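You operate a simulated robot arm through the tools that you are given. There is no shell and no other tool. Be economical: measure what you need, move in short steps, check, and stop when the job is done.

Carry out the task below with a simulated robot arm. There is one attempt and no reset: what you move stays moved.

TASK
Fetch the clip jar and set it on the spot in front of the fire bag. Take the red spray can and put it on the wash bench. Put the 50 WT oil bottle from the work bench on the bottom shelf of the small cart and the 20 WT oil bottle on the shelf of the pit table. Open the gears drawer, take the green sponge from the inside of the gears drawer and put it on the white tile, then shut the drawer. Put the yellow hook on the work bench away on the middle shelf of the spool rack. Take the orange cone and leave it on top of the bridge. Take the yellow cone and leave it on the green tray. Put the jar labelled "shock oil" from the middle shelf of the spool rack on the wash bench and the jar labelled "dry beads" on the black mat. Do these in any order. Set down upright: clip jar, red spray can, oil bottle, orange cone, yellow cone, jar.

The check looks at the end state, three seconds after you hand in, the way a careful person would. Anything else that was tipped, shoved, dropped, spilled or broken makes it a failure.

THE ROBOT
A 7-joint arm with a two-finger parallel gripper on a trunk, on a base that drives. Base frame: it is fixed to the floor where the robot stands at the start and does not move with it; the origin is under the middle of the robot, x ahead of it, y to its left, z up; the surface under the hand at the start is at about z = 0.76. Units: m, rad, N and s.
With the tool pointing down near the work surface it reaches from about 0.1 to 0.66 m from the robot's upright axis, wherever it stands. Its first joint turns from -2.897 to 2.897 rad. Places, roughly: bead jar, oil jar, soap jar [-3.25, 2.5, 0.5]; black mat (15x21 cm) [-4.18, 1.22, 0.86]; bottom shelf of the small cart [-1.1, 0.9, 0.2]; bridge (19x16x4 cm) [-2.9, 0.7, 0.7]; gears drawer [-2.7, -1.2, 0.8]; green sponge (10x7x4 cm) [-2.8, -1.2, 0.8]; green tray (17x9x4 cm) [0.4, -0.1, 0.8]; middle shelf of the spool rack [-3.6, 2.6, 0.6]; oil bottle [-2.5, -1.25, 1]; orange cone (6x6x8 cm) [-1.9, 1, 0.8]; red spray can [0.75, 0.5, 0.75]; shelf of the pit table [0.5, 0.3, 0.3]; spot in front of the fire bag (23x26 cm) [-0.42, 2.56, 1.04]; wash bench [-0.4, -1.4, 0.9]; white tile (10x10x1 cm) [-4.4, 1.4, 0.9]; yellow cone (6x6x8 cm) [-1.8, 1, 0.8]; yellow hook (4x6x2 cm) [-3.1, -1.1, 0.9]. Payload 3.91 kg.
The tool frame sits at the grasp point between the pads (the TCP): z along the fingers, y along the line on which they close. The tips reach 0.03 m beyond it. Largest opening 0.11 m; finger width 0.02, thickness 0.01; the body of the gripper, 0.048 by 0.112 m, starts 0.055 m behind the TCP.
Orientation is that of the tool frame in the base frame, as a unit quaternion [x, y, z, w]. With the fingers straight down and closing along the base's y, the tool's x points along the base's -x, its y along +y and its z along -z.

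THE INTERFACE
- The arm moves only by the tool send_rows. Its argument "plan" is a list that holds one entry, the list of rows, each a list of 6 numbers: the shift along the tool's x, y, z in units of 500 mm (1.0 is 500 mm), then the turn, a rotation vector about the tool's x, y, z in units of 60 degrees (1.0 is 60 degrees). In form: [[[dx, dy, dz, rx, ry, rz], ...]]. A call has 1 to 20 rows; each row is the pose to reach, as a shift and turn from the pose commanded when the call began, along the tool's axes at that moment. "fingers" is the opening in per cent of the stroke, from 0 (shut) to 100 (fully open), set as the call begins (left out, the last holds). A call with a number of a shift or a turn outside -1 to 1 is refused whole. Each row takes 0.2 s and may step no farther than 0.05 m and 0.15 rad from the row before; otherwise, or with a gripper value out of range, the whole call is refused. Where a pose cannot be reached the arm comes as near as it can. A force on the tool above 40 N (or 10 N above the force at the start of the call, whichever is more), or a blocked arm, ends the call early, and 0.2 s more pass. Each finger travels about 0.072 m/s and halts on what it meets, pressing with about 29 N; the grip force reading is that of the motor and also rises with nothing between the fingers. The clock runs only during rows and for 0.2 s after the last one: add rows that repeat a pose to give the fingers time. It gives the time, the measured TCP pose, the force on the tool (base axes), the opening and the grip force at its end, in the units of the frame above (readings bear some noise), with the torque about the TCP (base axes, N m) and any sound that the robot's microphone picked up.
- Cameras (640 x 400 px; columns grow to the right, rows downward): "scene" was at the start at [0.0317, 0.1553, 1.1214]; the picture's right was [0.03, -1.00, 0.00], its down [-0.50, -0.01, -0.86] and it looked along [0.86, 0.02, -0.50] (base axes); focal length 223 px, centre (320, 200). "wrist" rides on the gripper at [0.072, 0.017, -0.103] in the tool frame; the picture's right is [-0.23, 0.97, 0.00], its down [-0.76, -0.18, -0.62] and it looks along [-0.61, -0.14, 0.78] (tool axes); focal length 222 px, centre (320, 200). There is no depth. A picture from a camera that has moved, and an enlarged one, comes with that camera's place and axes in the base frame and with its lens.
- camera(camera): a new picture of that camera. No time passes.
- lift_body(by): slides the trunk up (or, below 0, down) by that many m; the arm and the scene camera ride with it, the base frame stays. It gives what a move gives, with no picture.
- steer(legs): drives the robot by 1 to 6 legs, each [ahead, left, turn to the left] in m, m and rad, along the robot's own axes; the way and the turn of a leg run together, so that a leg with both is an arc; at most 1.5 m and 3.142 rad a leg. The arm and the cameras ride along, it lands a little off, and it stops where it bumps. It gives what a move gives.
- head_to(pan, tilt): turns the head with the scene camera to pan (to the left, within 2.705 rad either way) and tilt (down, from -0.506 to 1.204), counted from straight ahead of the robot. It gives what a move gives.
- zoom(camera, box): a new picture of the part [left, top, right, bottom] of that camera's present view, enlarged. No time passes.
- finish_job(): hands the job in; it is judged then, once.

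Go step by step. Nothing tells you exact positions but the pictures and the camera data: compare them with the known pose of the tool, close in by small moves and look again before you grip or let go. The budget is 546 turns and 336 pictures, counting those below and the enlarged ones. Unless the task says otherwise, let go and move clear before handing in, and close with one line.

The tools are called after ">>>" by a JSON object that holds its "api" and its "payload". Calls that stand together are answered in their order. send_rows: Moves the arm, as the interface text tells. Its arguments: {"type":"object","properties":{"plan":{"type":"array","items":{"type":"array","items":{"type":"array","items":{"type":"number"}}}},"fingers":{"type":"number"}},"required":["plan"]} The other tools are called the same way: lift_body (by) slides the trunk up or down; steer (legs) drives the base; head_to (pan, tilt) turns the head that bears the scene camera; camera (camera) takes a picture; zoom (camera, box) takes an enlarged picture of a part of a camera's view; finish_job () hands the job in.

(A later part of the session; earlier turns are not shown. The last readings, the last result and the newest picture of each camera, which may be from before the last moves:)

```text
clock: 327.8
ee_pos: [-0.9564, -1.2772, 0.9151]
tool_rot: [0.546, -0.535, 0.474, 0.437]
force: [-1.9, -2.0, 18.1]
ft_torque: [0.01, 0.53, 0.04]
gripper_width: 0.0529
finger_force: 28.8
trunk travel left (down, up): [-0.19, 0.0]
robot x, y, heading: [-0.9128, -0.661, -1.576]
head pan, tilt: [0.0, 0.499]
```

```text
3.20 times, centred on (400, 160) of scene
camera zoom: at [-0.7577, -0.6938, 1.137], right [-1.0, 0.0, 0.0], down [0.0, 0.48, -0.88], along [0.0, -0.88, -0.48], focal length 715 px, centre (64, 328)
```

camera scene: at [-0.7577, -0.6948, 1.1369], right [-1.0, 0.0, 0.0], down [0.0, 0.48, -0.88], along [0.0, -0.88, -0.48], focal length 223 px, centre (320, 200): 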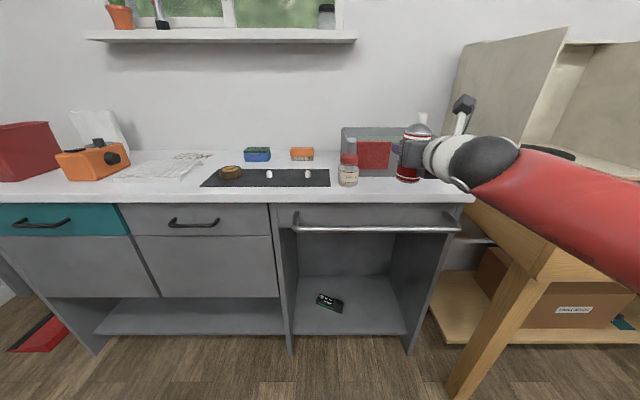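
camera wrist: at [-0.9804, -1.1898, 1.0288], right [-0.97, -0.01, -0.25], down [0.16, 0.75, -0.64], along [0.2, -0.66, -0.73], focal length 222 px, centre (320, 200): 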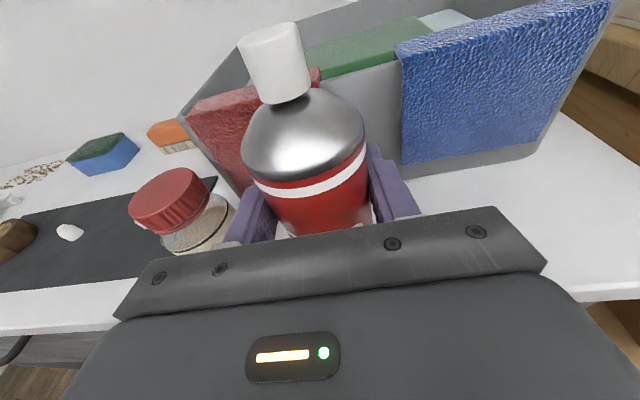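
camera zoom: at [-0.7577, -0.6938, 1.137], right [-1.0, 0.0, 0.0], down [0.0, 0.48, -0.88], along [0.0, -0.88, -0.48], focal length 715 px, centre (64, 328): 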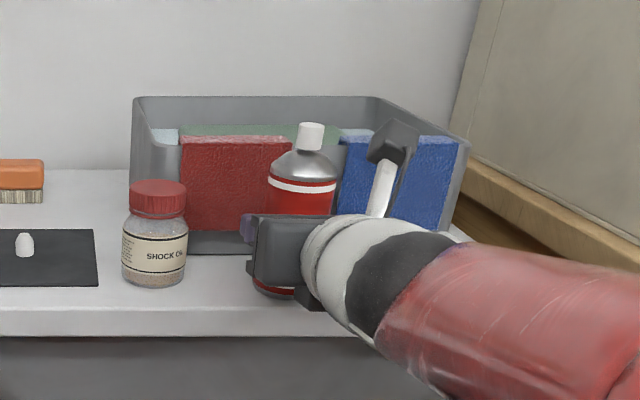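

>>> {"api": "send_rows", "payload": {"plan": [[[0.004, 0, 0, 0, 0, 0], [0.004, 0, 0, 0, 0, 0], [0.004, 0, 0, 0, 0, 0], [0.006, 0, -0.05, 0, 0, 0], [0.008, 0, -0.12, 0, 0, 0], [0.01, 0, -0.2, 0, 0, 0], [0.05, 0, -0.28, 0, 0, 0]]], "fingers": 68}}

>>> {"api": "zoom", "payload": {"camera": "scene", "box": [300, 100, 500, 220]}}

>>> {"api": "camera", "payload": {"camera": "wrist"}}

```text
clock: 329.4
ee_pos: [-0.9649, -1.1448, 0.9604]
tool_rot: [0.547, -0.536, 0.472, 0.436]
force: [-0.1, -0.3, -0.1]
ft_torque: [0.04, -0.02, -0.03]
gripper_width: 0.0747
finger_force: 0.0
trunk travel left (down, up): [-0.19, 0.0]
robot x, y, heading: [-0.9125, -0.6626, -1.568]
head pan, tilt: [0.0, 0.499]
```

```text
3.20 times, centred on (400, 160) of scene
camera zoom: at [-0.7574, -0.695, 1.1369], right [-1.0, 0.0, 0.0], down [0.0, 0.48, -0.88], along [0.0, -0.88, -0.48], focal length 715 px, centre (64, 328)
```

zoom: 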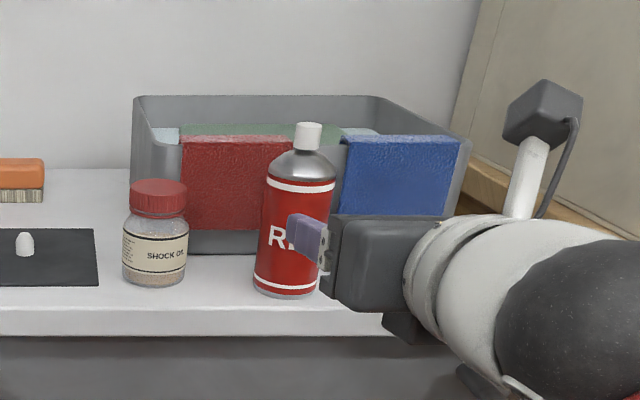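

```text
201 pictures are left
camera wrist: at [-0.9878, -1.0565, 1.0497], right [-0.97, -0.01, -0.25], down [0.16, 0.75, -0.64], along [0.19, -0.66, -0.73], focal length 222 px, centre (320, 200)
```

wrist: 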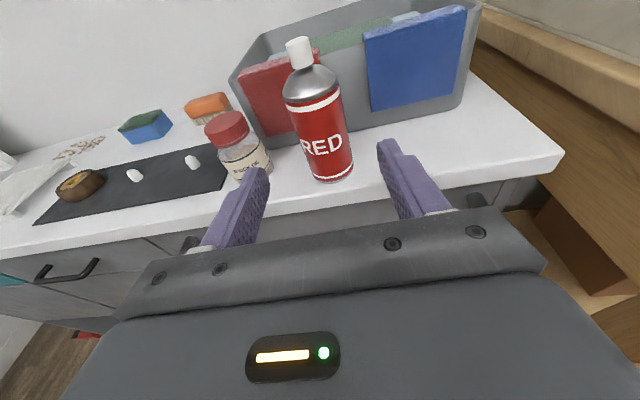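

Red can done. Next the oil bottles at the work bench: back off and strafe west.

>>> {"api": "steer", "payload": {"legs": [[-0.2, 0, 0], [0, -1.5, 0]]}}

>>> {"api": "head_to", "payload": {"pan": 0.1, "tilt": 0.45}}

>>> {"api": "camera", "payload": {"camera": "scene"}}

>>> {"api": "camera", "payload": {"camera": "wrist"}}

```text
clock: 337.8
ee_pos: [-2.4135, -0.9452, 0.9615]
tool_rot: [0.547, -0.535, 0.473, 0.436]
force: [-0.5, -0.8, 0.0]
ft_torque: [-0.01, 0.0, -0.02]
gripper_width: 0.0747
finger_force: 0.1
trunk travel left (down, up): [-0.19, 0.0]
robot x, y, heading: [-2.3626, -0.4674, -1.572]
head pan, tilt: [0.0, 0.499]
```

```text
clock: 338.5
ee_pos: [-2.4134, -0.9451, 0.9615]
tool_rot: [0.547, -0.535, 0.474, 0.436]
force: [-0.4, -0.2, -0.2]
ft_torque: [0.0, 0.01, 0.0]
gripper_width: 0.0746
finger_force: 0.0
trunk travel left (down, up): [-0.19, 0.0]
robot x, y, heading: [-2.3606, -0.4673, -1.567]
head pan, tilt: [0.099, 0.45]
```

```text
200 pictures are left
camera scene: at [-2.1972, -0.4953, 1.1414], right [-1.0, -0.1, 0.0], down [-0.04, 0.43, -0.9], along [0.09, -0.9, -0.44], focal length 223 px, centre (320, 200)
```

scene: 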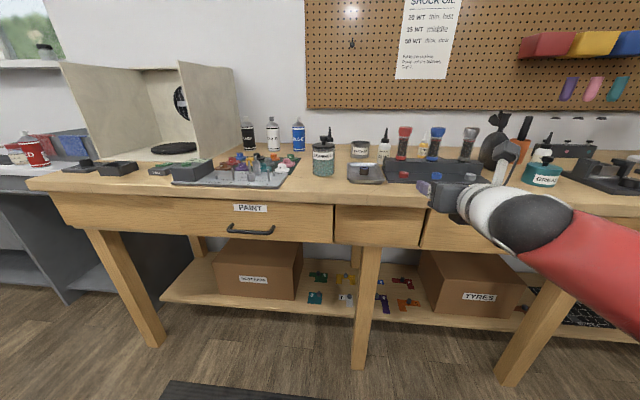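

```text
199 pictures are left
camera wrist: at [-2.4363, -0.8567, 1.05], right [-0.97, -0.01, -0.25], down [0.16, 0.75, -0.64], along [0.2, -0.66, -0.73], focal length 222 px, centre (320, 200)
```

wrist: 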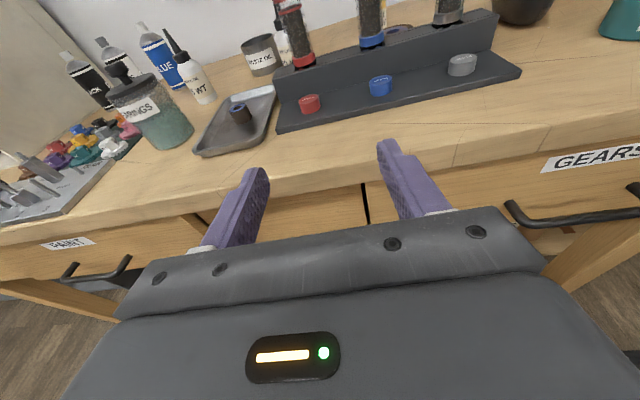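

>>> {"api": "zoom", "payload": {"camera": "scene", "box": [300, 100, 460, 200]}}

>>> {"api": "zoom", "payload": {"camera": "scene", "box": [440, 100, 640, 220]}}

>>> {"api": "zoom", "payload": {"camera": "scene", "box": [380, 0, 480, 90]}}

```text
4.00 times, centred on (380, 150) of scene
camera zoom: at [-2.1972, -0.4953, 1.1414], right [-1.0, -0.1, 0.0], down [-0.04, 0.43, -0.9], along [0.09, -0.9, -0.44], focal length 894 px, centre (80, 400)
```

zoom: 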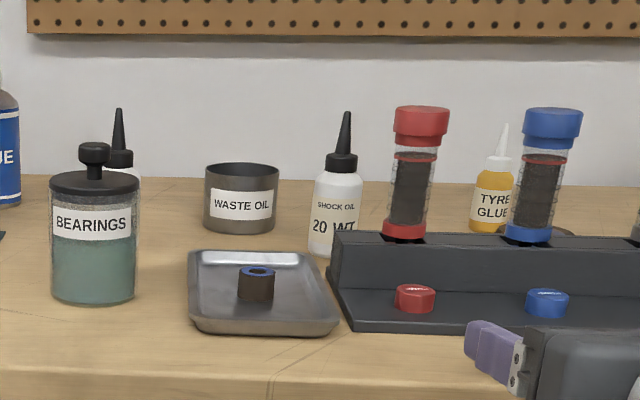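

```text
3.20 times, centred on (540, 160) of scene
camera zoom: at [-2.1972, -0.4953, 1.1414], right [-1.0, -0.1, 0.0], down [-0.04, 0.43, -0.9], along [0.09, -0.9, -0.44], focal length 715 px, centre (-384, 328)
```

zoom: 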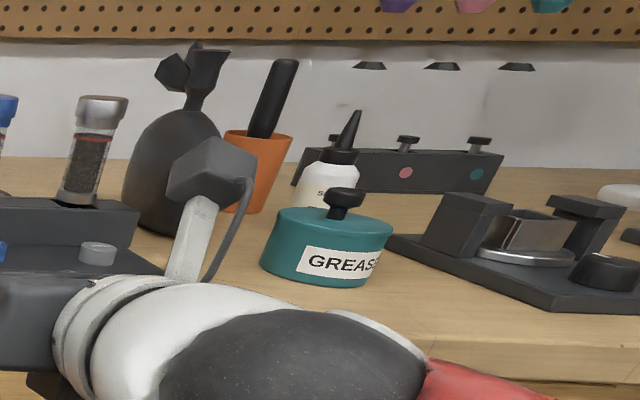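

```text
4.44 times, centred on (430, 45) of scene
camera zoom: at [-2.1972, -0.4953, 1.1414], right [-1.0, -0.1, 0.0], down [-0.04, 0.43, -0.9], along [0.09, -0.9, -0.44], focal length 993 px, centre (-169, 889)
```

zoom: 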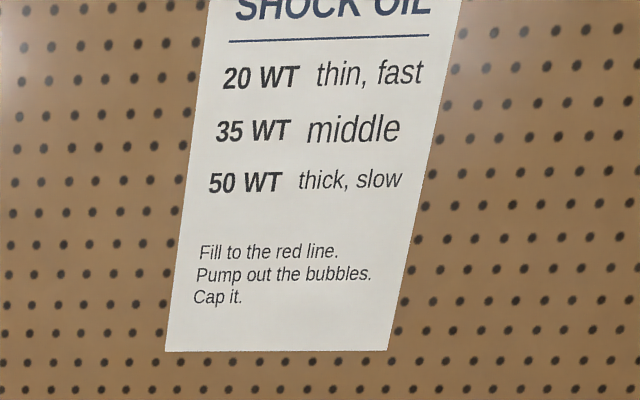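

>>> {"api": "zoom", "payload": {"camera": "wrist", "box": [60, 0, 320, 160]}}

```text
2.46 times, centred on (190, 80) of wrist
camera zoom: at [-2.4363, -0.8567, 1.05], right [-0.97, -0.01, -0.25], down [0.16, 0.75, -0.64], along [0.2, -0.66, -0.73], focal length 547 px, centre (640, 495)
```

zoom: 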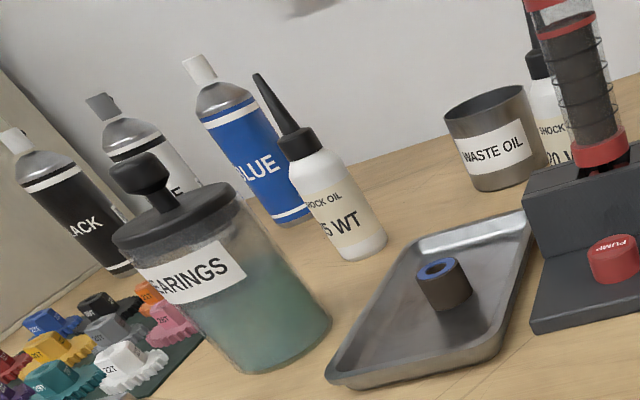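

Left bottle is 35 WT; the middle one is 20 WT at ≈(-2.357, -1.35); the 50 WT must be the one behind GREASE. I'll take 20 WT with a 60° pitch, yawed ~32° to avoid the red shock. First raise/pitch and reposition.

>>> {"api": "send_rows", "payload": {"plan": [[[0.07, 0, -0.02, 0, -0.07, 0], [0.14, 0, -0.04, 0, -0.14, 0], [0.21, 0, -0.06, 0, -0.21, 0], [0.27, 0, -0.07, 0, -0.28, 0], [0.29, 0, -0.08, 0, -0.34, 0], [0.29, 0, -0.08, 0, -0.34, 0]]], "fingers": 70}}

>>> {"api": "steer", "payload": {"legs": [[0, 0.4, 0], [0, 0, -0.533]]}}

>>> {"api": "head_to", "payload": {"pan": 0.0, "tilt": 0.4}}

>>> {"api": "camera", "payload": {"camera": "scene"}}

>>> {"api": "camera", "payload": {"camera": "wrist"}}

```text
clock: 339.9
ee_pos: [-2.4185, -0.9295, 1.1101]
tool_rot: [0.623, -0.603, 0.37, 0.333]
force: [-0.3, 0.4, 0.4]
ft_torque: [-0.02, -0.01, -0.01]
gripper_width: 0.077
finger_force: 0.1
trunk travel left (down, up): [-0.19, 0.0]
robot x, y, heading: [-2.3616, -0.4635, -1.574]
head pan, tilt: [0.099, 0.45]
```

```text
clock: 343.8
ee_pos: [-2.2518, -0.8359, 1.1107]
tool_rot: [-0.439, 0.747, -0.267, -0.421]
force: [0.2, 0.5, 0.8]
ft_torque: [0.01, -0.03, -0.04]
gripper_width: 0.077
finger_force: 0.0
trunk travel left (down, up): [-0.19, 0.0]
robot x, y, heading: [-1.9668, -0.4621, -2.111]
head pan, tilt: [0.099, 0.45]
```

```text
clock: 344.5
ee_pos: [-2.2526, -0.8368, 1.1102]
tool_rot: [-0.438, 0.748, -0.266, -0.421]
force: [0.0, -0.2, -1.0]
ft_torque: [-0.01, 0.02, 0.01]
gripper_width: 0.077
finger_force: 0.1
trunk travel left (down, up): [-0.19, 0.0]
robot x, y, heading: [-1.9645, -0.4653, -2.11]
head pan, tilt: [0.0, 0.4]
```

```text
194 pictures are left
camera scene: at [-1.8475, -0.5724, 1.146], right [-0.86, 0.51, 0.0], down [0.2, 0.33, -0.92], along [-0.47, -0.79, -0.39], focal length 223 px, centre (320, 200)
```

scene: 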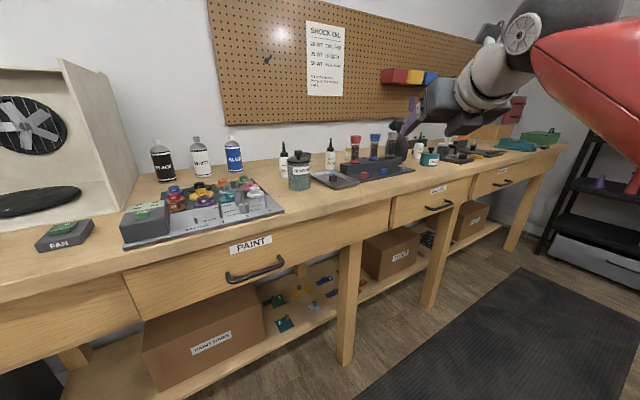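

```text
193 pictures are left
camera wrist: at [-2.2446, -0.78, 1.2244], right [-0.8, 0.56, -0.23], down [0.6, 0.72, -0.34], along [-0.03, -0.41, -0.91], focal length 222 px, centre (320, 200)
```

wrist: 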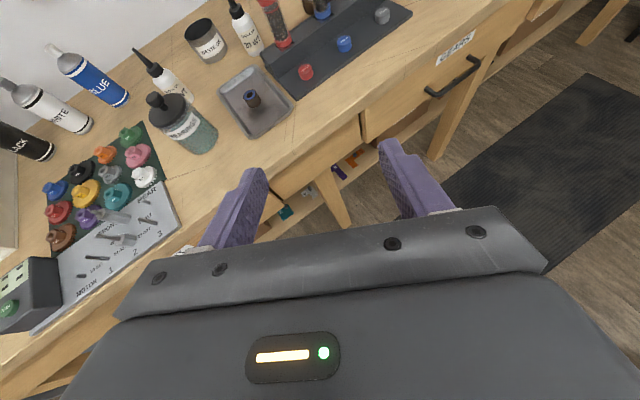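

>>> {"api": "zoom", "payload": {"camera": "scene", "box": [270, 120, 430, 210]}}

>>> {"api": "zoom", "payload": {"camera": "wrist", "box": [120, 0, 380, 150]}}

```text
4.00 times, centred on (350, 165) of scene
camera zoom: at [-1.8475, -0.5724, 1.146], right [-0.86, 0.51, 0.0], down [0.2, 0.33, -0.92], along [-0.47, -0.79, -0.39], focal length 894 px, centre (200, 340)
```

zoom: 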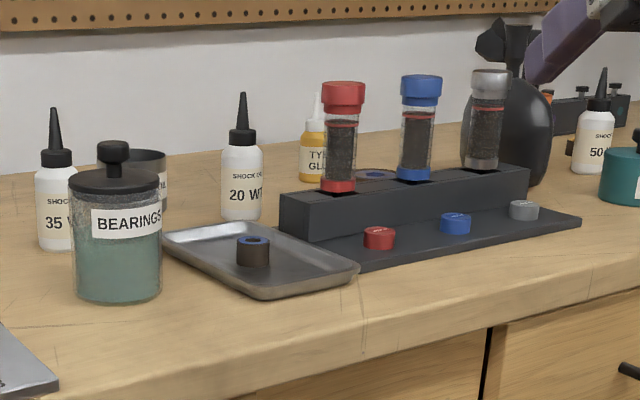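

```text
2.46 times, centred on (250, 75) of wrist
camera zoom: at [-2.2446, -0.78, 1.2244], right [-0.8, 0.56, -0.23], down [0.6, 0.72, -0.34], along [-0.03, -0.41, -0.91], focal length 547 px, centre (492, 508)
```

zoom: 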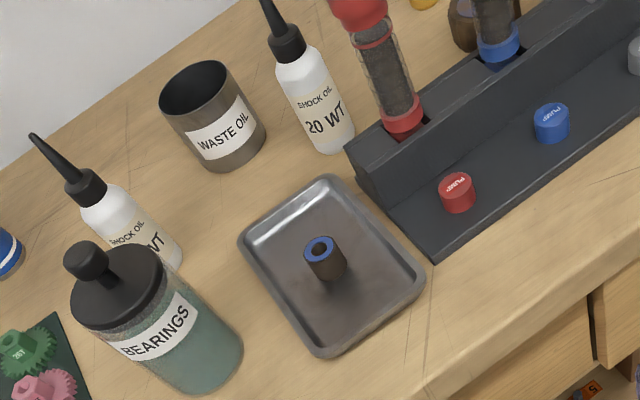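

50 WT confirmed (behind GREASE). 20 WT base ≈ (-2.347, -1.332, 0.90). I rotate the base slightly more and move in with the hand high.

>>> {"api": "steer", "payload": {"legs": [[0, 0, -0.14], [0, 0.3, 0], [0.145, 0, 0]]}}

>>> {"api": "camera", "payload": {"camera": "wrist"}}

```text
clock: 348.1
ee_pos: [-2.1532, -1.095, 1.1107]
tool_rot: [-0.39, 0.774, -0.24, -0.437]
force: [-0.1, -0.5, 0.5]
ft_torque: [0.02, 0.0, 0.03]
gripper_width: 0.0772
finger_force: 0.1
trunk travel left (down, up): [-0.19, 0.0]
robot x, y, heading: [-1.8159, -0.7603, -2.242]
head pan, tilt: [0.0, 0.4]
```

```text
190 pictures are left
camera wrist: at [-2.1379, -1.0397, 1.2244], right [-0.72, 0.66, -0.23], down [0.69, 0.64, -0.34], along [-0.08, -0.4, -0.91], focal length 222 px, centre (320, 200)
```

wrist: 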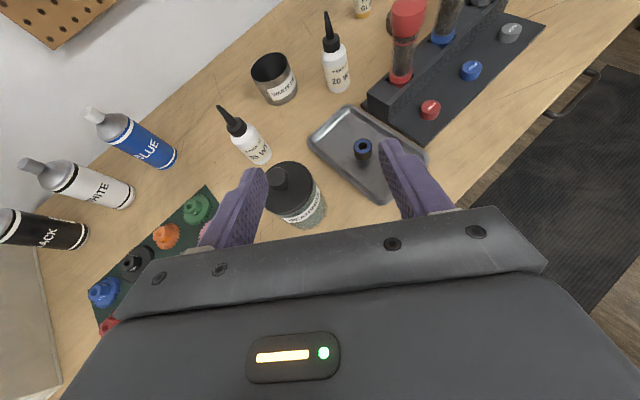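

>>> {"api": "send_rows", "payload": {"plan": [[[0.002, 0.056, 0.03, 0, 0, 0], [0.004, 0.056, 0.11, 0, 0, 0], [0.006, 0.056, 0.19, 0, 0, 0], [0.008, 0.056, 0.27, 0, 0, 0], [0.01, 0.056, 0.35, 0, 0, 0], [0.014, 0.056, 0.42, 0, 0, 0], [0.014, 0.056, 0.42, 0, 0, 0]]]}}

>>> {"api": "camera", "payload": {"camera": "wrist"}}

>>> {"api": "camera", "payload": {"camera": "scene"}}

```text
clock: 349.7
ee_pos: [-2.2815, -1.2289, 1.0072]
tool_rot: [-0.389, 0.775, -0.238, -0.437]
force: [0.3, 0.8, 0.4]
ft_torque: [-0.04, 0.03, 0.0]
gripper_width: 0.0768
finger_force: 0.0
trunk travel left (down, up): [-0.19, 0.0]
robot x, y, heading: [-1.8206, -0.7639, -2.245]
head pan, tilt: [0.0, 0.4]
```

```text
189 pictures are left
camera wrist: at [-2.266, -1.1731, 1.1206], right [-0.72, 0.66, -0.23], down [0.69, 0.64, -0.34], along [-0.08, -0.4, -0.91], focal length 222 px, centre (320, 200)
```

wrist: 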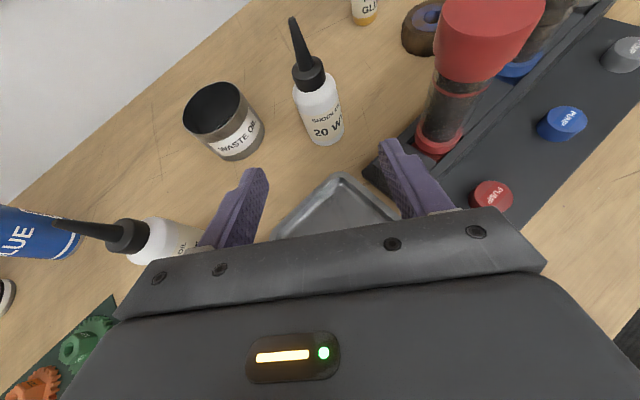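

```text
188 pictures are left
camera scene: at [-1.7171, -0.8857, 1.146], right [-0.78, 0.62, 0.0], down [0.24, 0.3, -0.92], along [-0.57, -0.72, -0.39], focal length 223 px, centre (320, 200)
```

scene: 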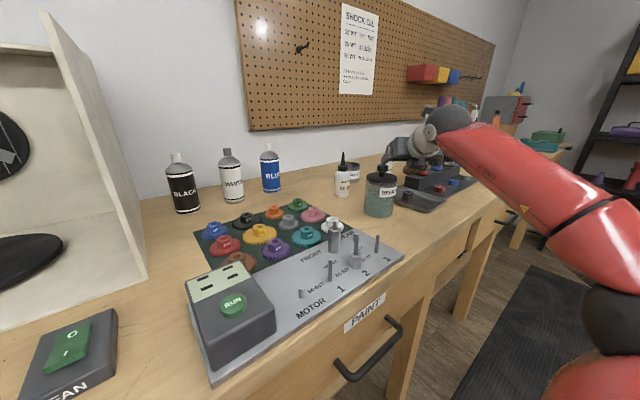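

>>> {"api": "send_rows", "payload": {"plan": [[[0.002, 0, 0.05, 0, 0, 0], [0.004, 0, 0.1, 0, 0, 0], [0.006, 0, 0.15, 0, 0, 0], [0.006, 0, 0.18, 0, 0, 0], [0.006, 0, 0.18, 0, 0, 0]]]}}

>>> {"api": "camera", "payload": {"camera": "wrist"}}

```text
clock: 350.9
ee_pos: [-2.3252, -1.2927, 0.9659]
tool_rot: [-0.389, 0.775, -0.239, -0.437]
force: [0.3, 0.2, -0.2]
ft_torque: [0.0, -0.01, 0.01]
gripper_width: 0.0769
finger_force: 0.1
trunk travel left (down, up): [-0.19, 0.0]
robot x, y, heading: [-1.8153, -0.7627, -2.249]
head pan, tilt: [0.0, 0.4]
```

```text
187 pictures are left
camera wrist: at [-2.3108, -1.239, 1.0798], right [-0.72, 0.66, -0.23], down [0.69, 0.64, -0.34], along [-0.08, -0.4, -0.91], focal length 222 px, centre (320, 200)
```

wrist: 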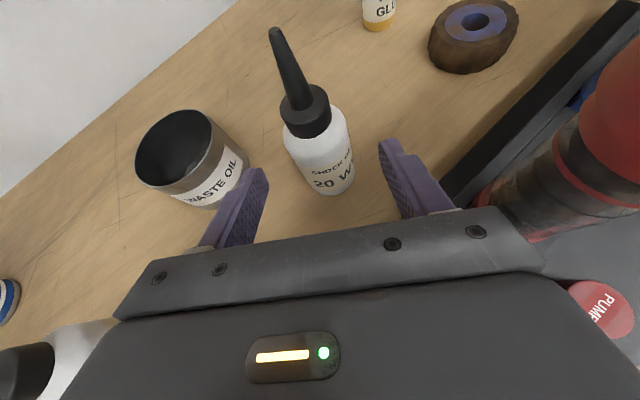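

Margin to the red shock is ~1 cm; I continue with a 3 mm shift left.

>>> {"api": "send_rows", "payload": {"plan": [[[0.001, -0.006, 0.03, 0, 0, 0], [0.002, -0.006, 0.06, 0, 0, 0], [0.003, -0.006, 0.084, 0, 0, 0], [0.003, -0.006, 0.084, 0, 0, 0]]]}}

>>> {"api": "camera", "payload": {"camera": "wrist"}}

```text
clock: 351.9
ee_pos: [-2.3445, -1.3273, 0.9464]
tool_rot: [-0.389, 0.775, -0.239, -0.437]
force: [-0.4, -0.1, -0.2]
ft_torque: [-0.02, 0.05, 0.01]
gripper_width: 0.077
finger_force: 0.0
trunk travel left (down, up): [-0.19, 0.0]
robot x, y, heading: [-1.8189, -0.7659, -2.245]
head pan, tilt: [0.0, 0.4]
```

```text
186 pictures are left
camera wrist: at [-2.3292, -1.2724, 1.0601], right [-0.72, 0.66, -0.23], down [0.69, 0.64, -0.34], along [-0.08, -0.4, -0.91], focal length 222 px, centre (320, 200)
```

wrist: 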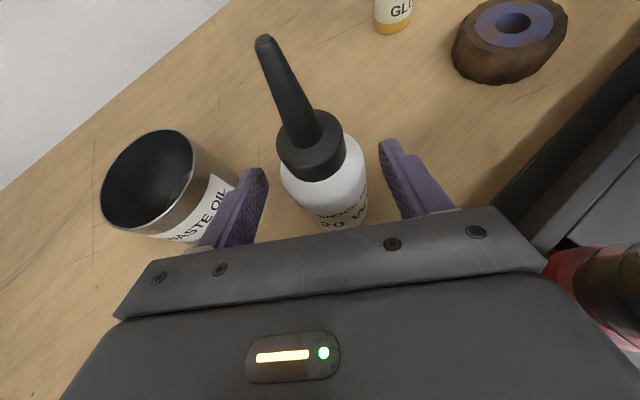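

>>> {"api": "send_rows", "payload": {"plan": [[[0, 0, 0, 0, 0, 0], [0, 0, 0, 0, 0, 0], [0, 0, 0, 0, 0, 0], [0, 0, 0, 0, 0, 0]]], "fingers": 0}}

>>> {"api": "send_rows", "payload": {"plan": [[[0.04, 0, -0.023, 0, 0, 0], [0.1, 0, -0.058, 0, 0, 0], [0.16, 0, -0.093, 0, 0, 0], [0.22, 0, -0.128, 0, 0, 0], [0.24, 0, -0.2, 0, 0, 0], [0.24, -0.03, -0.28, 0, 0, 0], [0.24, -0.03, -0.36, 0, 0, 0]]]}}

>>> {"api": "camera", "payload": {"camera": "wrist"}}

>>> {"api": "camera", "payload": {"camera": "scene"}}

```text
clock: 352.9
ee_pos: [-2.3458, -1.3268, 0.9463]
tool_rot: [-0.388, 0.775, -0.238, -0.437]
force: [-1.3, -0.5, 2.4]
ft_torque: [0.02, 0.12, 0.02]
gripper_width: 0.041
finger_force: 29.2
trunk travel left (down, up): [-0.19, 0.0]
robot x, y, heading: [-1.8174, -0.765, -2.246]
head pan, tilt: [0.0, 0.4]
```

```text
clock: 354.5
ee_pos: [-2.2734, -1.2391, 1.1246]
tool_rot: [-0.385, 0.769, -0.242, -0.449]
force: [-0.8, -1.0, -1.9]
ft_torque: [0.04, 0.02, 0.0]
gripper_width: 0.0409
finger_force: 28.9
out of reach, approached as far as the arm can: row 3, 4, 5, 6, 7
trunk travel left (down, up): [-0.19, 0.0]
robot x, y, heading: [-1.8142, -0.7593, -2.24]
head pan, tilt: [0.0, 0.4]
```

```text
185 pictures are left
camera wrist: at [-2.2558, -1.1823, 1.2373], right [-0.72, 0.66, -0.22], down [0.69, 0.63, -0.37], along [-0.1, -0.42, -0.9], focal length 222 px, centre (320, 200)
```

wrist: 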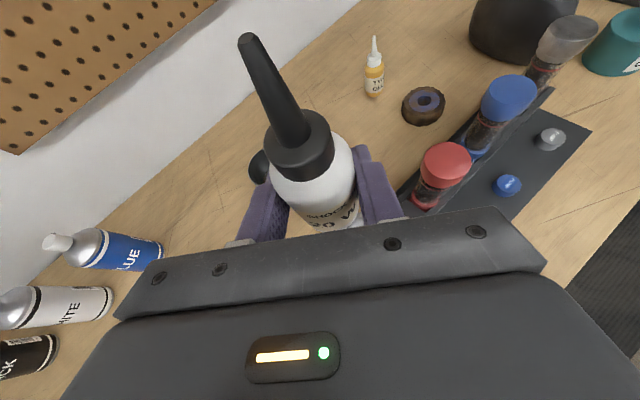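

```text
184 pictures are left
camera scene: at [-1.7159, -0.8861, 1.1463], right [-0.78, 0.62, 0.0], down [0.24, 0.3, -0.92], along [-0.57, -0.72, -0.39], focal length 223 px, centre (320, 200)
```

scene: 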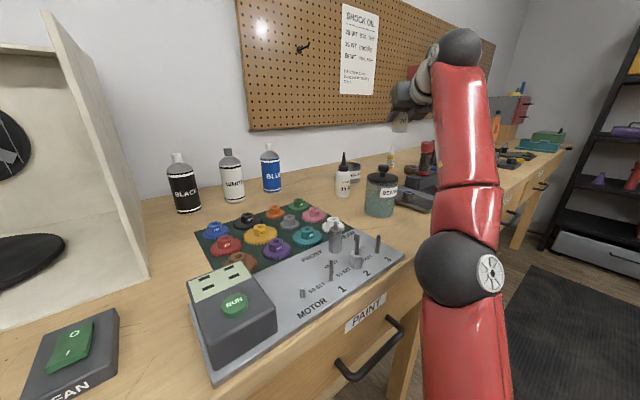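

20 WT held cleanly. Retract, back off and drive to the pit table.

>>> {"api": "send_rows", "payload": {"plan": [[[-0.04, 0, -0.07, 0, 0, 0], [-0.08, 0, -0.14, 0, 0, 0], [-0.12, 0, -0.21, 0, 0, 0], [-0.16, 0, -0.28, 0, 0, 0], [-0.2, 0, -0.345, 0, 0, 0]]]}}

>>> {"api": "steer", "payload": {"legs": [[-0.38, 0, 0], [0, 0, 2.24], [1.2, 0, 0], [0, 0.75, 0]]}}

>>> {"api": "head_to", "payload": {"pan": 0.0, "tilt": 0.6}}

>>> {"api": "camera", "payload": {"camera": "scene"}}

```text
clock: 355.7
ee_pos: [-2.1608, -1.078, 1.1239]
tool_rot: [-0.389, 0.776, -0.238, -0.436]
force: [-0.1, 0.3, -1.2]
ft_torque: [0.02, -0.01, -0.01]
gripper_width: 0.0407
finger_force: 28.9
trunk travel left (down, up): [-0.19, 0.0]
robot x, y, heading: [-1.8194, -0.7629, -2.24]
head pan, tilt: [0.0, 0.4]
```

```text
clock: 372.6
ee_pos: [0.0945, 0.1386, 1.1246]
tool_rot: [0.867, -0.001, 0.498, -0.016]
force: [-1.0, 0.4, 0.2]
ft_torque: [0.0, 0.0, 0.0]
gripper_width: 0.0405
finger_force: 29.3
trunk travel left (down, up): [-0.19, 0.0]
robot x, y, heading: [-0.3652, 0.2261, -0.033]
head pan, tilt: [0.0, 0.4]
```

```text
clock: 373.4
ee_pos: [0.0942, 0.1385, 1.1235]
tool_rot: [0.867, -0.001, 0.498, -0.017]
force: [-0.3, -0.3, -0.8]
ft_torque: [0.02, 0.0, 0.0]
gripper_width: 0.0407
finger_force: 28.9
trunk travel left (down, up): [-0.19, 0.0]
robot x, y, heading: [-0.3625, 0.2258, -0.033]
head pan, tilt: [0.0, 0.6]
```

```text
183 pictures are left
camera scene: at [-0.3279, 0.378, 1.1279], right [-0.03, -1.0, 0.0], down [-0.56, 0.02, -0.83], along [0.82, -0.03, -0.56], focal length 223 px, centre (320, 200)
```

scene: 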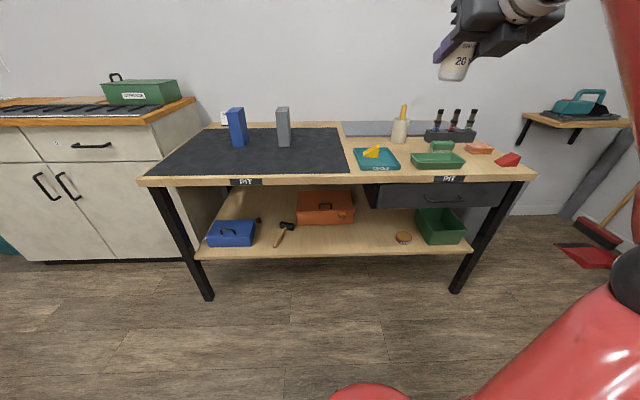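

Shelf z ≈ 0.30, free zone around (0.49, 0.24). I lower the trunk and bring the arm down in front of the table.

>>> {"api": "lift_body", "payload": {"by": -0.19}}

>>> {"api": "steer", "payload": {"legs": [[0, 0.12, 0.033]]}}

>>> {"api": "send_rows", "payload": {"plan": [[[-0.08, 0, 0.047, 0, 0, 0], [-0.16, 0, 0.093, 0, 0, 0], [-0.24, 0, 0.14, 0, 0, 0], [-0.32, 0, 0.186, 0, 0, 0], [-0.4, 0, 0.233, 0, 0, 0], [-0.48, 0, 0.28, 0, 0, 0], [-0.56, 0, 0.326, 0, 0, 0], [-0.64, 0, 0.373, 0, 0, 0], [-0.72, 0, 0.419, 0, 0, 0], [-0.8, 0, 0.466, 0, 0, 0]]]}}

>>> {"api": "camera", "payload": {"camera": "scene"}}

>>> {"api": "camera", "payload": {"camera": "wrist"}}

```text
clock: 375.5
ee_pos: [0.094, 0.1391, 0.9343]
tool_rot: [0.867, 0.0, 0.498, -0.017]
force: [0.8, -0.4, -1.1]
ft_torque: [0.01, 0.03, 0.0]
gripper_width: 0.0406
finger_force: 29.3
trunk travel left (down, up): [0.0, 0.19]
robot x, y, heading: [-0.3641, 0.2285, -0.029]
head pan, tilt: [0.0, 0.6]
```

```text
clock: 376.7
ee_pos: [0.0978, 0.2722, 0.934]
tool_rot: [0.867, 0.013, 0.498, -0.025]
force: [-1.1, -0.6, -1.1]
ft_torque: [0.0, 0.02, -0.01]
gripper_width: 0.0404
finger_force: 28.9
trunk travel left (down, up): [0.0, 0.19]
robot x, y, heading: [-0.3625, 0.3462, 0.004]
head pan, tilt: [0.0, 0.6]
```

```text
clock: 378.9
ee_pos: [0.1088, 0.284, 0.4786]
tool_rot: [0.868, 0.015, 0.496, -0.027]
force: [0.2, 0.1, -0.7]
ft_torque: [0.02, 0.01, 0.04]
gripper_width: 0.0408
finger_force: 29.1
out of reach, approached as far as the arm can: row 10
trunk travel left (down, up): [0.0, 0.19]
robot x, y, heading: [-0.3598, 0.3439, 0.003]
head pan, tilt: [0.0, 0.6]
```

```text
182 pictures are left
camera scene: at [-0.3312, 0.4976, 0.9378], right [0.0, -1.0, 0.0], down [-0.56, 0.0, -0.83], along [0.83, 0.0, -0.56], focal length 223 px, centre (320, 200)
```

scene: 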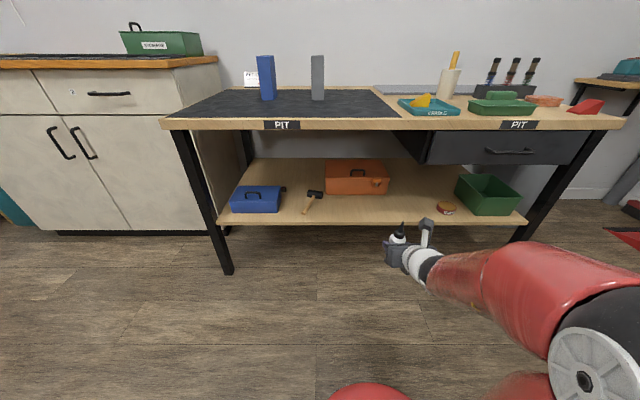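

```text
181 pictures are left
camera wrist: at [0.0578, 0.2613, 0.5938], right [-0.06, -0.97, -0.23], down [-0.93, 0.14, -0.34], along [0.36, 0.19, -0.91], focal length 222 px, centre (320, 200)
```

wrist: 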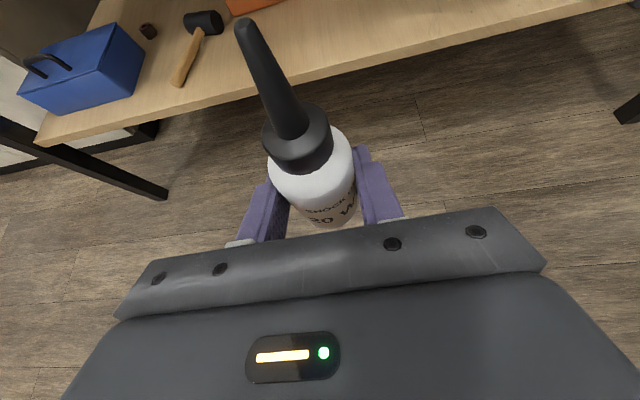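

The arm hits a limit at z ≈ 0.475 here. I test extending outward then lowering.

>>> {"api": "send_rows", "payload": {"plan": [[[0.04, 0, 0.07, 0, 0, 0], [0.08, 0, 0.14, 0, 0, 0], [0.12, 0, 0.21, 0, 0, 0], [0.15, 0, 0.26, 0, 0, 0], [0.08, 0, 0.3, 0, 0, 0], [0.02, 0, 0.335, 0, 0, 0], [-0.04, 0, 0.37, 0, 0, 0], [-0.07, 0, 0.388, 0, 0, 0]]]}}

```text
clock: 380.7
ee_pos: [0.2578, 0.2947, 0.3486]
tool_rot: [0.867, 0.014, 0.497, -0.025]
force: [0.3, -0.2, -0.1]
ft_torque: [0.01, 0.01, 0.03]
gripper_width: 0.0407
finger_force: 29.0
trunk travel left (down, up): [0.0, 0.19]
robot x, y, heading: [-0.3608, 0.3443, 0.001]
head pan, tilt: [0.0, 0.6]
```

Reachable when extended. Raise to clear the shelf, drive forward, then check.

>>> {"api": "send_rows", "payload": {"plan": [[[0.06, 0, -0.035, 0, 0, 0], [0.121, 0, -0.07, 0, 0, 0], [0.121, 0, -0.07, 0, 0, 0]]]}}

>>> {"api": "steer", "payload": {"legs": [[0.21, 0, 0]]}}

>>> {"api": "camera", "payload": {"camera": "wrist"}}

>>> {"api": "camera", "payload": {"camera": "scene"}}

```text
clock: 381.5
ee_pos: [0.2573, 0.291, 0.4208]
tool_rot: [0.867, 0.014, 0.497, -0.025]
force: [0.4, -0.5, -0.9]
ft_torque: [0.0, 0.05, 0.0]
gripper_width: 0.0407
finger_force: 28.9
trunk travel left (down, up): [0.0, 0.19]
robot x, y, heading: [-0.3605, 0.3433, 0.005]
head pan, tilt: [0.0, 0.6]
```

```text
clock: 383.1
ee_pos: [0.4677, 0.2889, 0.4201]
tool_rot: [0.867, 0.011, 0.498, -0.024]
force: [0.6, 0.9, -1.3]
ft_torque: [0.02, 0.02, 0.0]
gripper_width: 0.0404
finger_force: 29.4
trunk travel left (down, up): [0.0, 0.19]
robot x, y, heading: [-0.152, 0.3455, -0.003]
head pan, tilt: [0.0, 0.6]
```

```text
180 pictures are left
camera wrist: at [0.416, 0.2662, 0.5342], right [-0.07, -0.97, -0.23], down [-0.93, 0.15, -0.34], along [0.36, 0.19, -0.91], focal length 222 px, centre (320, 200)
```

wrist: 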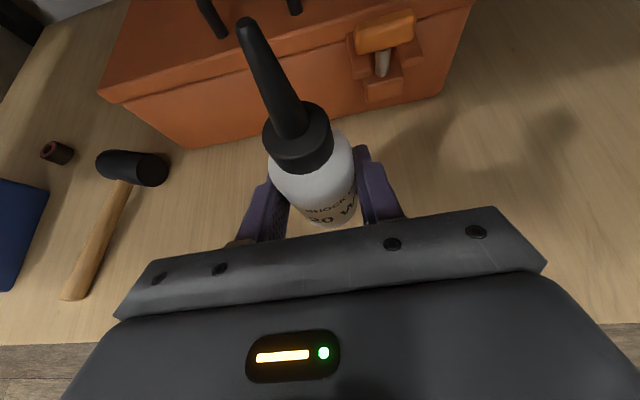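

```text
179 pictures are left
camera scene: at [-0.1209, 0.4975, 0.9378], right [0.0, -1.0, 0.0], down [-0.57, 0.0, -0.82], along [0.82, 0.0, -0.57], focal length 223 px, centre (320, 200)
```

scene: 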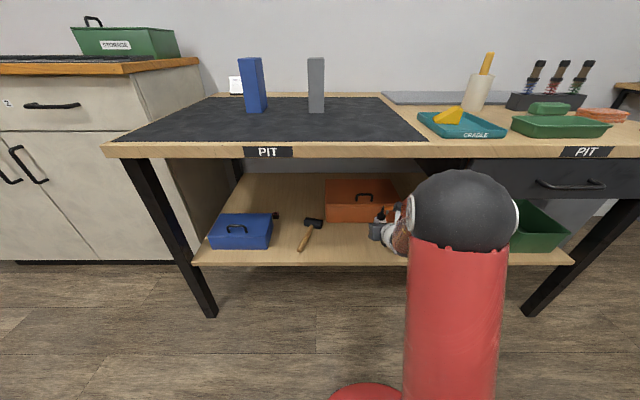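

>>> {"api": "send_rows", "payload": {"plan": [[[-0.05, 0, 0.029, 0, 0, 0], [-0.1, 0, 0.058, 0, 0, 0], [-0.11, 0, 0.064, 0, 0, 0], [-0.116, 0, 0.0676, 0, 0, 0], [-0.122, 0, 0.071, 0, 0, 0], [-0.128, 0, 0.0746, 0, 0, 0], [-0.134, 0, 0.078, 0, 0, 0]]]}}

>>> {"api": "camera", "payload": {"camera": "wrist"}}

```text
clock: 383.9
ee_pos: [0.4688, 0.2911, 0.3639]
tool_rot: [0.862, 0.013, 0.507, -0.024]
force: [-0.6, 0.3, 14.5]
ft_torque: [-0.22, 0.07, 0.01]
gripper_width: 0.0408
finger_force: 28.6
trunk travel left (down, up): [0.0, 0.19]
robot x, y, heading: [-0.1522, 0.3491, -0.003]
head pan, tilt: [0.0, 0.6]
stopped in row 4: the force on the tool passed its limit at 48 N (the readings are from after the stop); the commanded pose is now the measured one
```

```text
178 pictures are left
camera wrist: at [0.4163, 0.2681, 0.477], right [-0.07, -0.97, -0.23], down [-0.92, 0.15, -0.36], along [0.38, 0.19, -0.91], focal length 222 px, centre (320, 200)
```

wrist: 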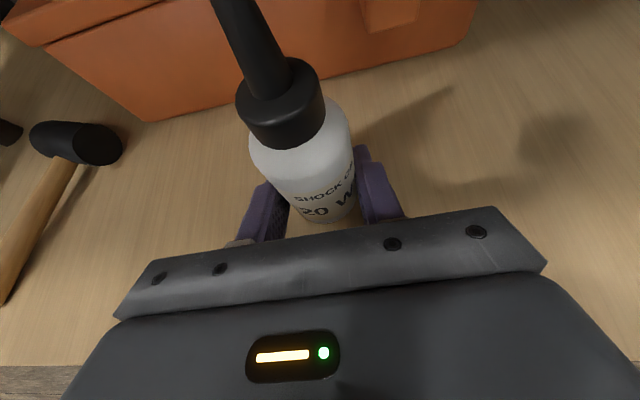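

>>> {"api": "zoom", "payload": {"camera": "scene", "box": [320, 170, 440, 270]}}

>>> {"api": "head_to", "payload": {"pan": -0.35, "tilt": 0.75}}

>>> {"api": "camera", "payload": {"camera": "scene"}}

```text
4.00 times, centred on (380, 220) of scene
camera zoom: at [-0.1218, 0.4976, 0.9378], right [0.0, -1.0, 0.0], down [-0.56, 0.0, -0.83], along [0.83, 0.0, -0.56], focal length 894 px, centre (80, 120)
```

zoom: 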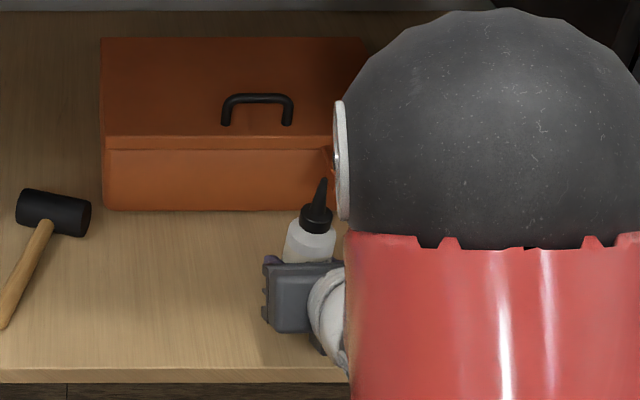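

```text
clock: 384.8
ee_pos: [0.4702, 0.2908, 0.363]
tool_rot: [0.862, 0.012, 0.507, -0.024]
force: [7.1, 0.1, 25.5]
ft_torque: [-0.48, -0.34, 0.16]
gripper_width: 0.0407
finger_force: 29.3
trunk travel left (down, up): [0.0, 0.19]
robot x, y, heading: [-0.1528, 0.3474, -0.001]
head pan, tilt: [-0.351, 0.75]
```

```text
176 pictures are left
camera scene: at [-0.1326, 0.4693, 0.9251], right [-0.35, -0.94, 0.0], down [-0.64, 0.24, -0.73], along [0.69, -0.25, -0.68], focal length 223 px, centre (320, 200)
```

scene: 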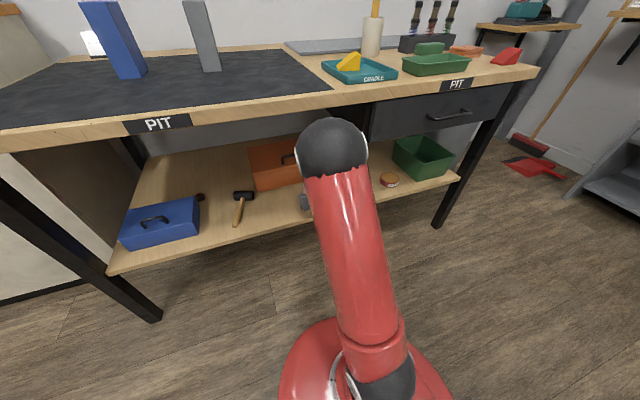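

>>> {"api": "send_rows", "payload": {"plan": [[[0.005, 0, -0.003, 0, 0, 0], [0.008, 0, -0.005, 0, 0, 0], [0.008, 0, -0.005, 0, 0, 0]]]}}

>>> {"api": "zoom", "payload": {"camera": "wrist", "box": [200, 0, 440, 240]}}

```text
clock: 385.6
ee_pos: [0.4674, 0.2914, 0.3631]
tool_rot: [0.864, 0.012, 0.503, -0.024]
force: [2.1, 0.0, 5.4]
ft_torque: [-0.12, -0.21, 0.11]
gripper_width: 0.0409
finger_force: 28.2
trunk travel left (down, up): [0.0, 0.19]
robot x, y, heading: [-0.1503, 0.3408, -0.005]
head pan, tilt: [-0.351, 0.75]
```

```text
1.67 times, centred on (320, 120) of wrist
camera zoom: at [0.4152, 0.2683, 0.4778], right [-0.07, -0.97, -0.23], down [-0.93, 0.15, -0.35], along [0.37, 0.19, -0.91], focal length 370 px, centre (320, 333)
```

zoom: 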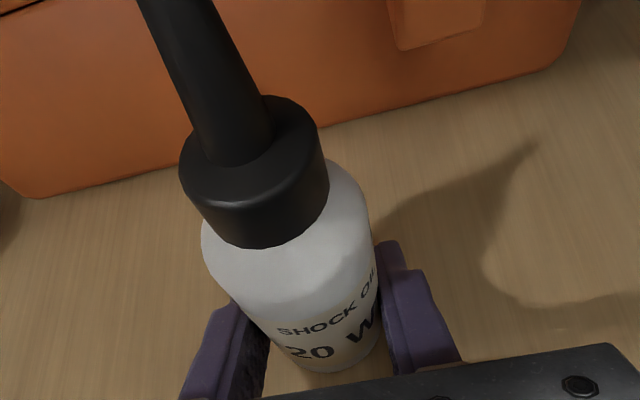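

>>> {"api": "send_rows", "payload": {"plan": [[[0, 0, 0, 0, 0, 0], [0, 0, 0, 0, 0, 0], [0, 0, 0, 0, 0, 0]]], "fingers": 60}}

>>> {"api": "camera", "payload": {"camera": "wrist"}}

```text
clock: 386.4
ee_pos: [0.4672, 0.2914, 0.3658]
tool_rot: [0.864, 0.011, 0.503, -0.024]
force: [0.4, -0.3, 0.3]
ft_torque: [0.0, 0.0, -0.02]
gripper_width: 0.0659
finger_force: 0.0
trunk travel left (down, up): [0.0, 0.19]
robot x, y, heading: [-0.1536, 0.3413, -0.005]
head pan, tilt: [-0.351, 0.75]
```

```text
174 pictures are left
camera wrist: at [0.4155, 0.2675, 0.4787], right [-0.07, -0.97, -0.23], down [-0.93, 0.15, -0.35], along [0.37, 0.19, -0.91], focal length 222 px, centre (320, 200)
```

wrist: 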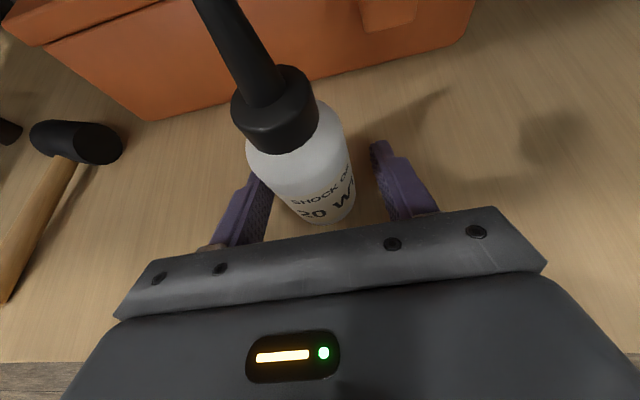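

Bottle stands. Withdraw along the tool axis and back the robot off.

>>> {"api": "send_rows", "payload": {"plan": [[[-0.02, 0, -0.05, 0, 0, 0], [-0.05, 0, -0.12, 0, 0, 0], [-0.08, 0, -0.19, 0, 0, 0]]]}}

>>> {"api": "steer", "payload": {"legs": [[-0.25, 0, 0]]}}

>>> {"api": "head_to", "payload": {"pan": 0.0, "tilt": 0.5}}

>>> {"api": "zoom", "payload": {"camera": "scene", "box": [200, 80, 480, 260]}}

```text
clock: 387.2
ee_pos: [0.3663, 0.2874, 0.377]
tool_rot: [0.863, 0.012, 0.504, -0.024]
force: [-0.1, -1.3, -0.1]
ft_torque: [-0.02, 0.02, 0.02]
gripper_width: 0.0662
finger_force: 0.0
trunk travel left (down, up): [0.0, 0.19]
robot x, y, heading: [-0.1491, 0.3441, -0.004]
head pan, tilt: [-0.351, 0.75]
```

```text
clock: 389.0
ee_pos: [0.1163, 0.2864, 0.3777]
tool_rot: [0.864, 0.012, 0.503, -0.024]
force: [0.3, -0.6, -0.3]
ft_torque: [-0.02, 0.01, 0.01]
gripper_width: 0.0661
finger_force: 0.0
trunk travel left (down, up): [0.0, 0.19]
robot x, y, heading: [-0.4011, 0.3469, -0.004]
head pan, tilt: [-0.351, 0.75]
```

```text
clock: 389.8
ee_pos: [0.1183, 0.2864, 0.3774]
tool_rot: [0.864, 0.011, 0.503, -0.024]
force: [-0.8, -0.6, 1.4]
ft_torque: [0.03, -0.01, -0.02]
gripper_width: 0.0661
finger_force: 0.1
trunk travel left (down, up): [0.0, 0.19]
robot x, y, heading: [-0.3994, 0.3458, -0.009]
head pan, tilt: [0.0, 0.499]
```

```text
2.22 times, centred on (340, 170) of scene
camera zoom: at [-0.3681, 0.4985, 0.9468], right [-0.01, -1.0, 0.0], down [-0.48, 0.0, -0.88], along [0.88, -0.01, -0.48], focal length 496 px, centre (276, 267)
```

zoom: 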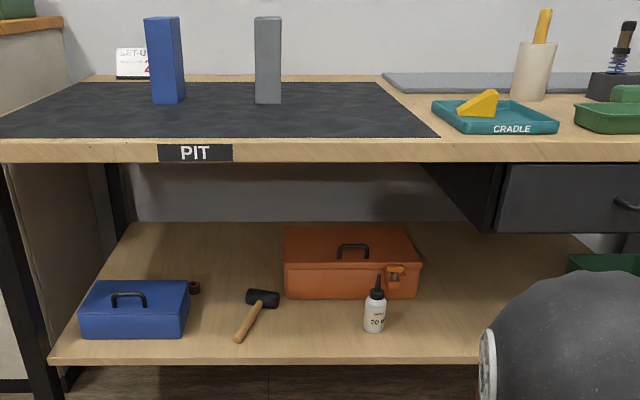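

20 WT done. Raise up and point the tool down again, then drive to fetch the yellow cone.

>>> {"api": "lift_body", "payload": {"by": 0.19}}

>>> {"api": "send_rows", "payload": {"plan": [[[0.07, 0, -0.04, 0, -0.1, 0], [0.14, 0, -0.08, 0, -0.2, 0], [0.21, 0, -0.12, 0, -0.3, 0], [0.28, 0, -0.16, 0, -0.4, 0], [0.35, 0, -0.2, 0, -0.5, 0], [0.42, 0, -0.24, 0, -0.6, 0], [0.49, 0, -0.28, 0, -0.7, 0], [0.56, 0, -0.32, 0, -0.8, 0], [0.6, 0, -0.36, 0, -0.9, 0], [0.62, 0, -0.38, 0, -1.0, 0], [0.62, 0, -0.38, 0, -1.0, 0]]], "fingers": 68}}

>>> {"api": "steer", "payload": {"legs": [[0, 1.27, 0], [0, 0, 3.141], [1.35, 0, 0], [0, 0, 1.571]]}}

>>> {"api": "camera", "payload": {"camera": "scene"}}

>>> {"api": "camera", "payload": {"camera": "wrist"}}

```text
clock: 391.9
ee_pos: [0.1175, 0.2866, 0.5671]
tool_rot: [0.864, 0.011, 0.503, -0.024]
force: [0.5, -0.2, 0.2]
ft_torque: [0.03, -0.03, -0.03]
gripper_width: 0.0661
finger_force: 0.1
trunk travel left (down, up): [-0.19, 0.0]
robot x, y, heading: [-0.402, 0.3466, -0.003]
head pan, tilt: [0.0, 0.499]
```

```text
clock: 394.3
ee_pos: [0.1044, 0.2759, 0.9326]
tool_rot: [1.0, 0.022, 0.005, -0.015]
force: [0.5, 0.0, -0.2]
ft_torque: [-0.02, -0.03, 0.01]
gripper_width: 0.0749
finger_force: 0.0
trunk travel left (down, up): [-0.19, 0.0]
robot x, y, heading: [-0.3995, 0.3451, -0.004]
head pan, tilt: [0.0, 0.499]
```

```text
clock: 418.2
ee_pos: [-1.7853, 1.0929, 0.9314]
tool_rot: [0.73, -0.683, 0.014, -0.008]
force: [-0.2, -0.5, 0.4]
ft_torque: [0.02, 0.0, 0.0]
gripper_width: 0.0749
finger_force: 0.0
trunk travel left (down, up): [-0.19, 0.0]
robot x, y, heading: [-1.7279, 1.6031, -1.552]
head pan, tilt: [0.0, 0.499]
```

```text
172 pictures are left
camera scene: at [-1.5722, 1.5725, 1.1369], right [-1.0, -0.02, 0.0], down [-0.01, 0.48, -0.88], along [0.02, -0.88, -0.48], focal length 223 px, centre (320, 200)
```

scene: 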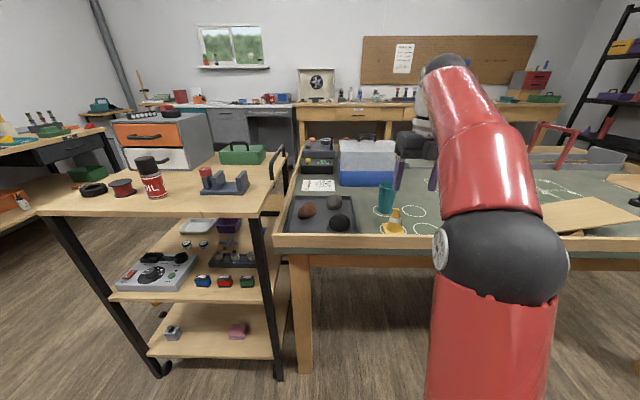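

```text
171 pictures are left
camera wrist: at [-1.7994, 1.0211, 1.0356], right [-0.99, 0.16, -0.03], down [0.11, 0.78, 0.62], along [0.12, 0.61, -0.78], focal length 222 px, centre (320, 200)
```

wrist: 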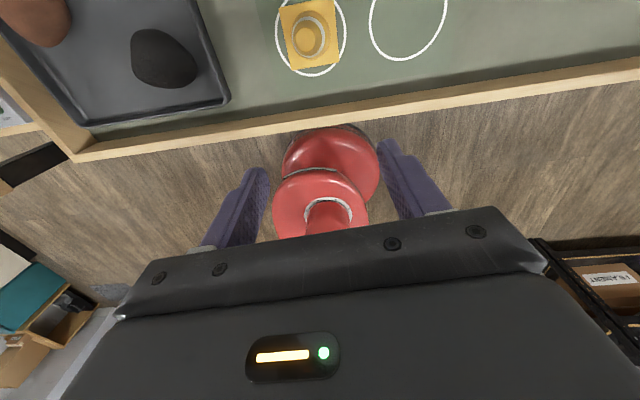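

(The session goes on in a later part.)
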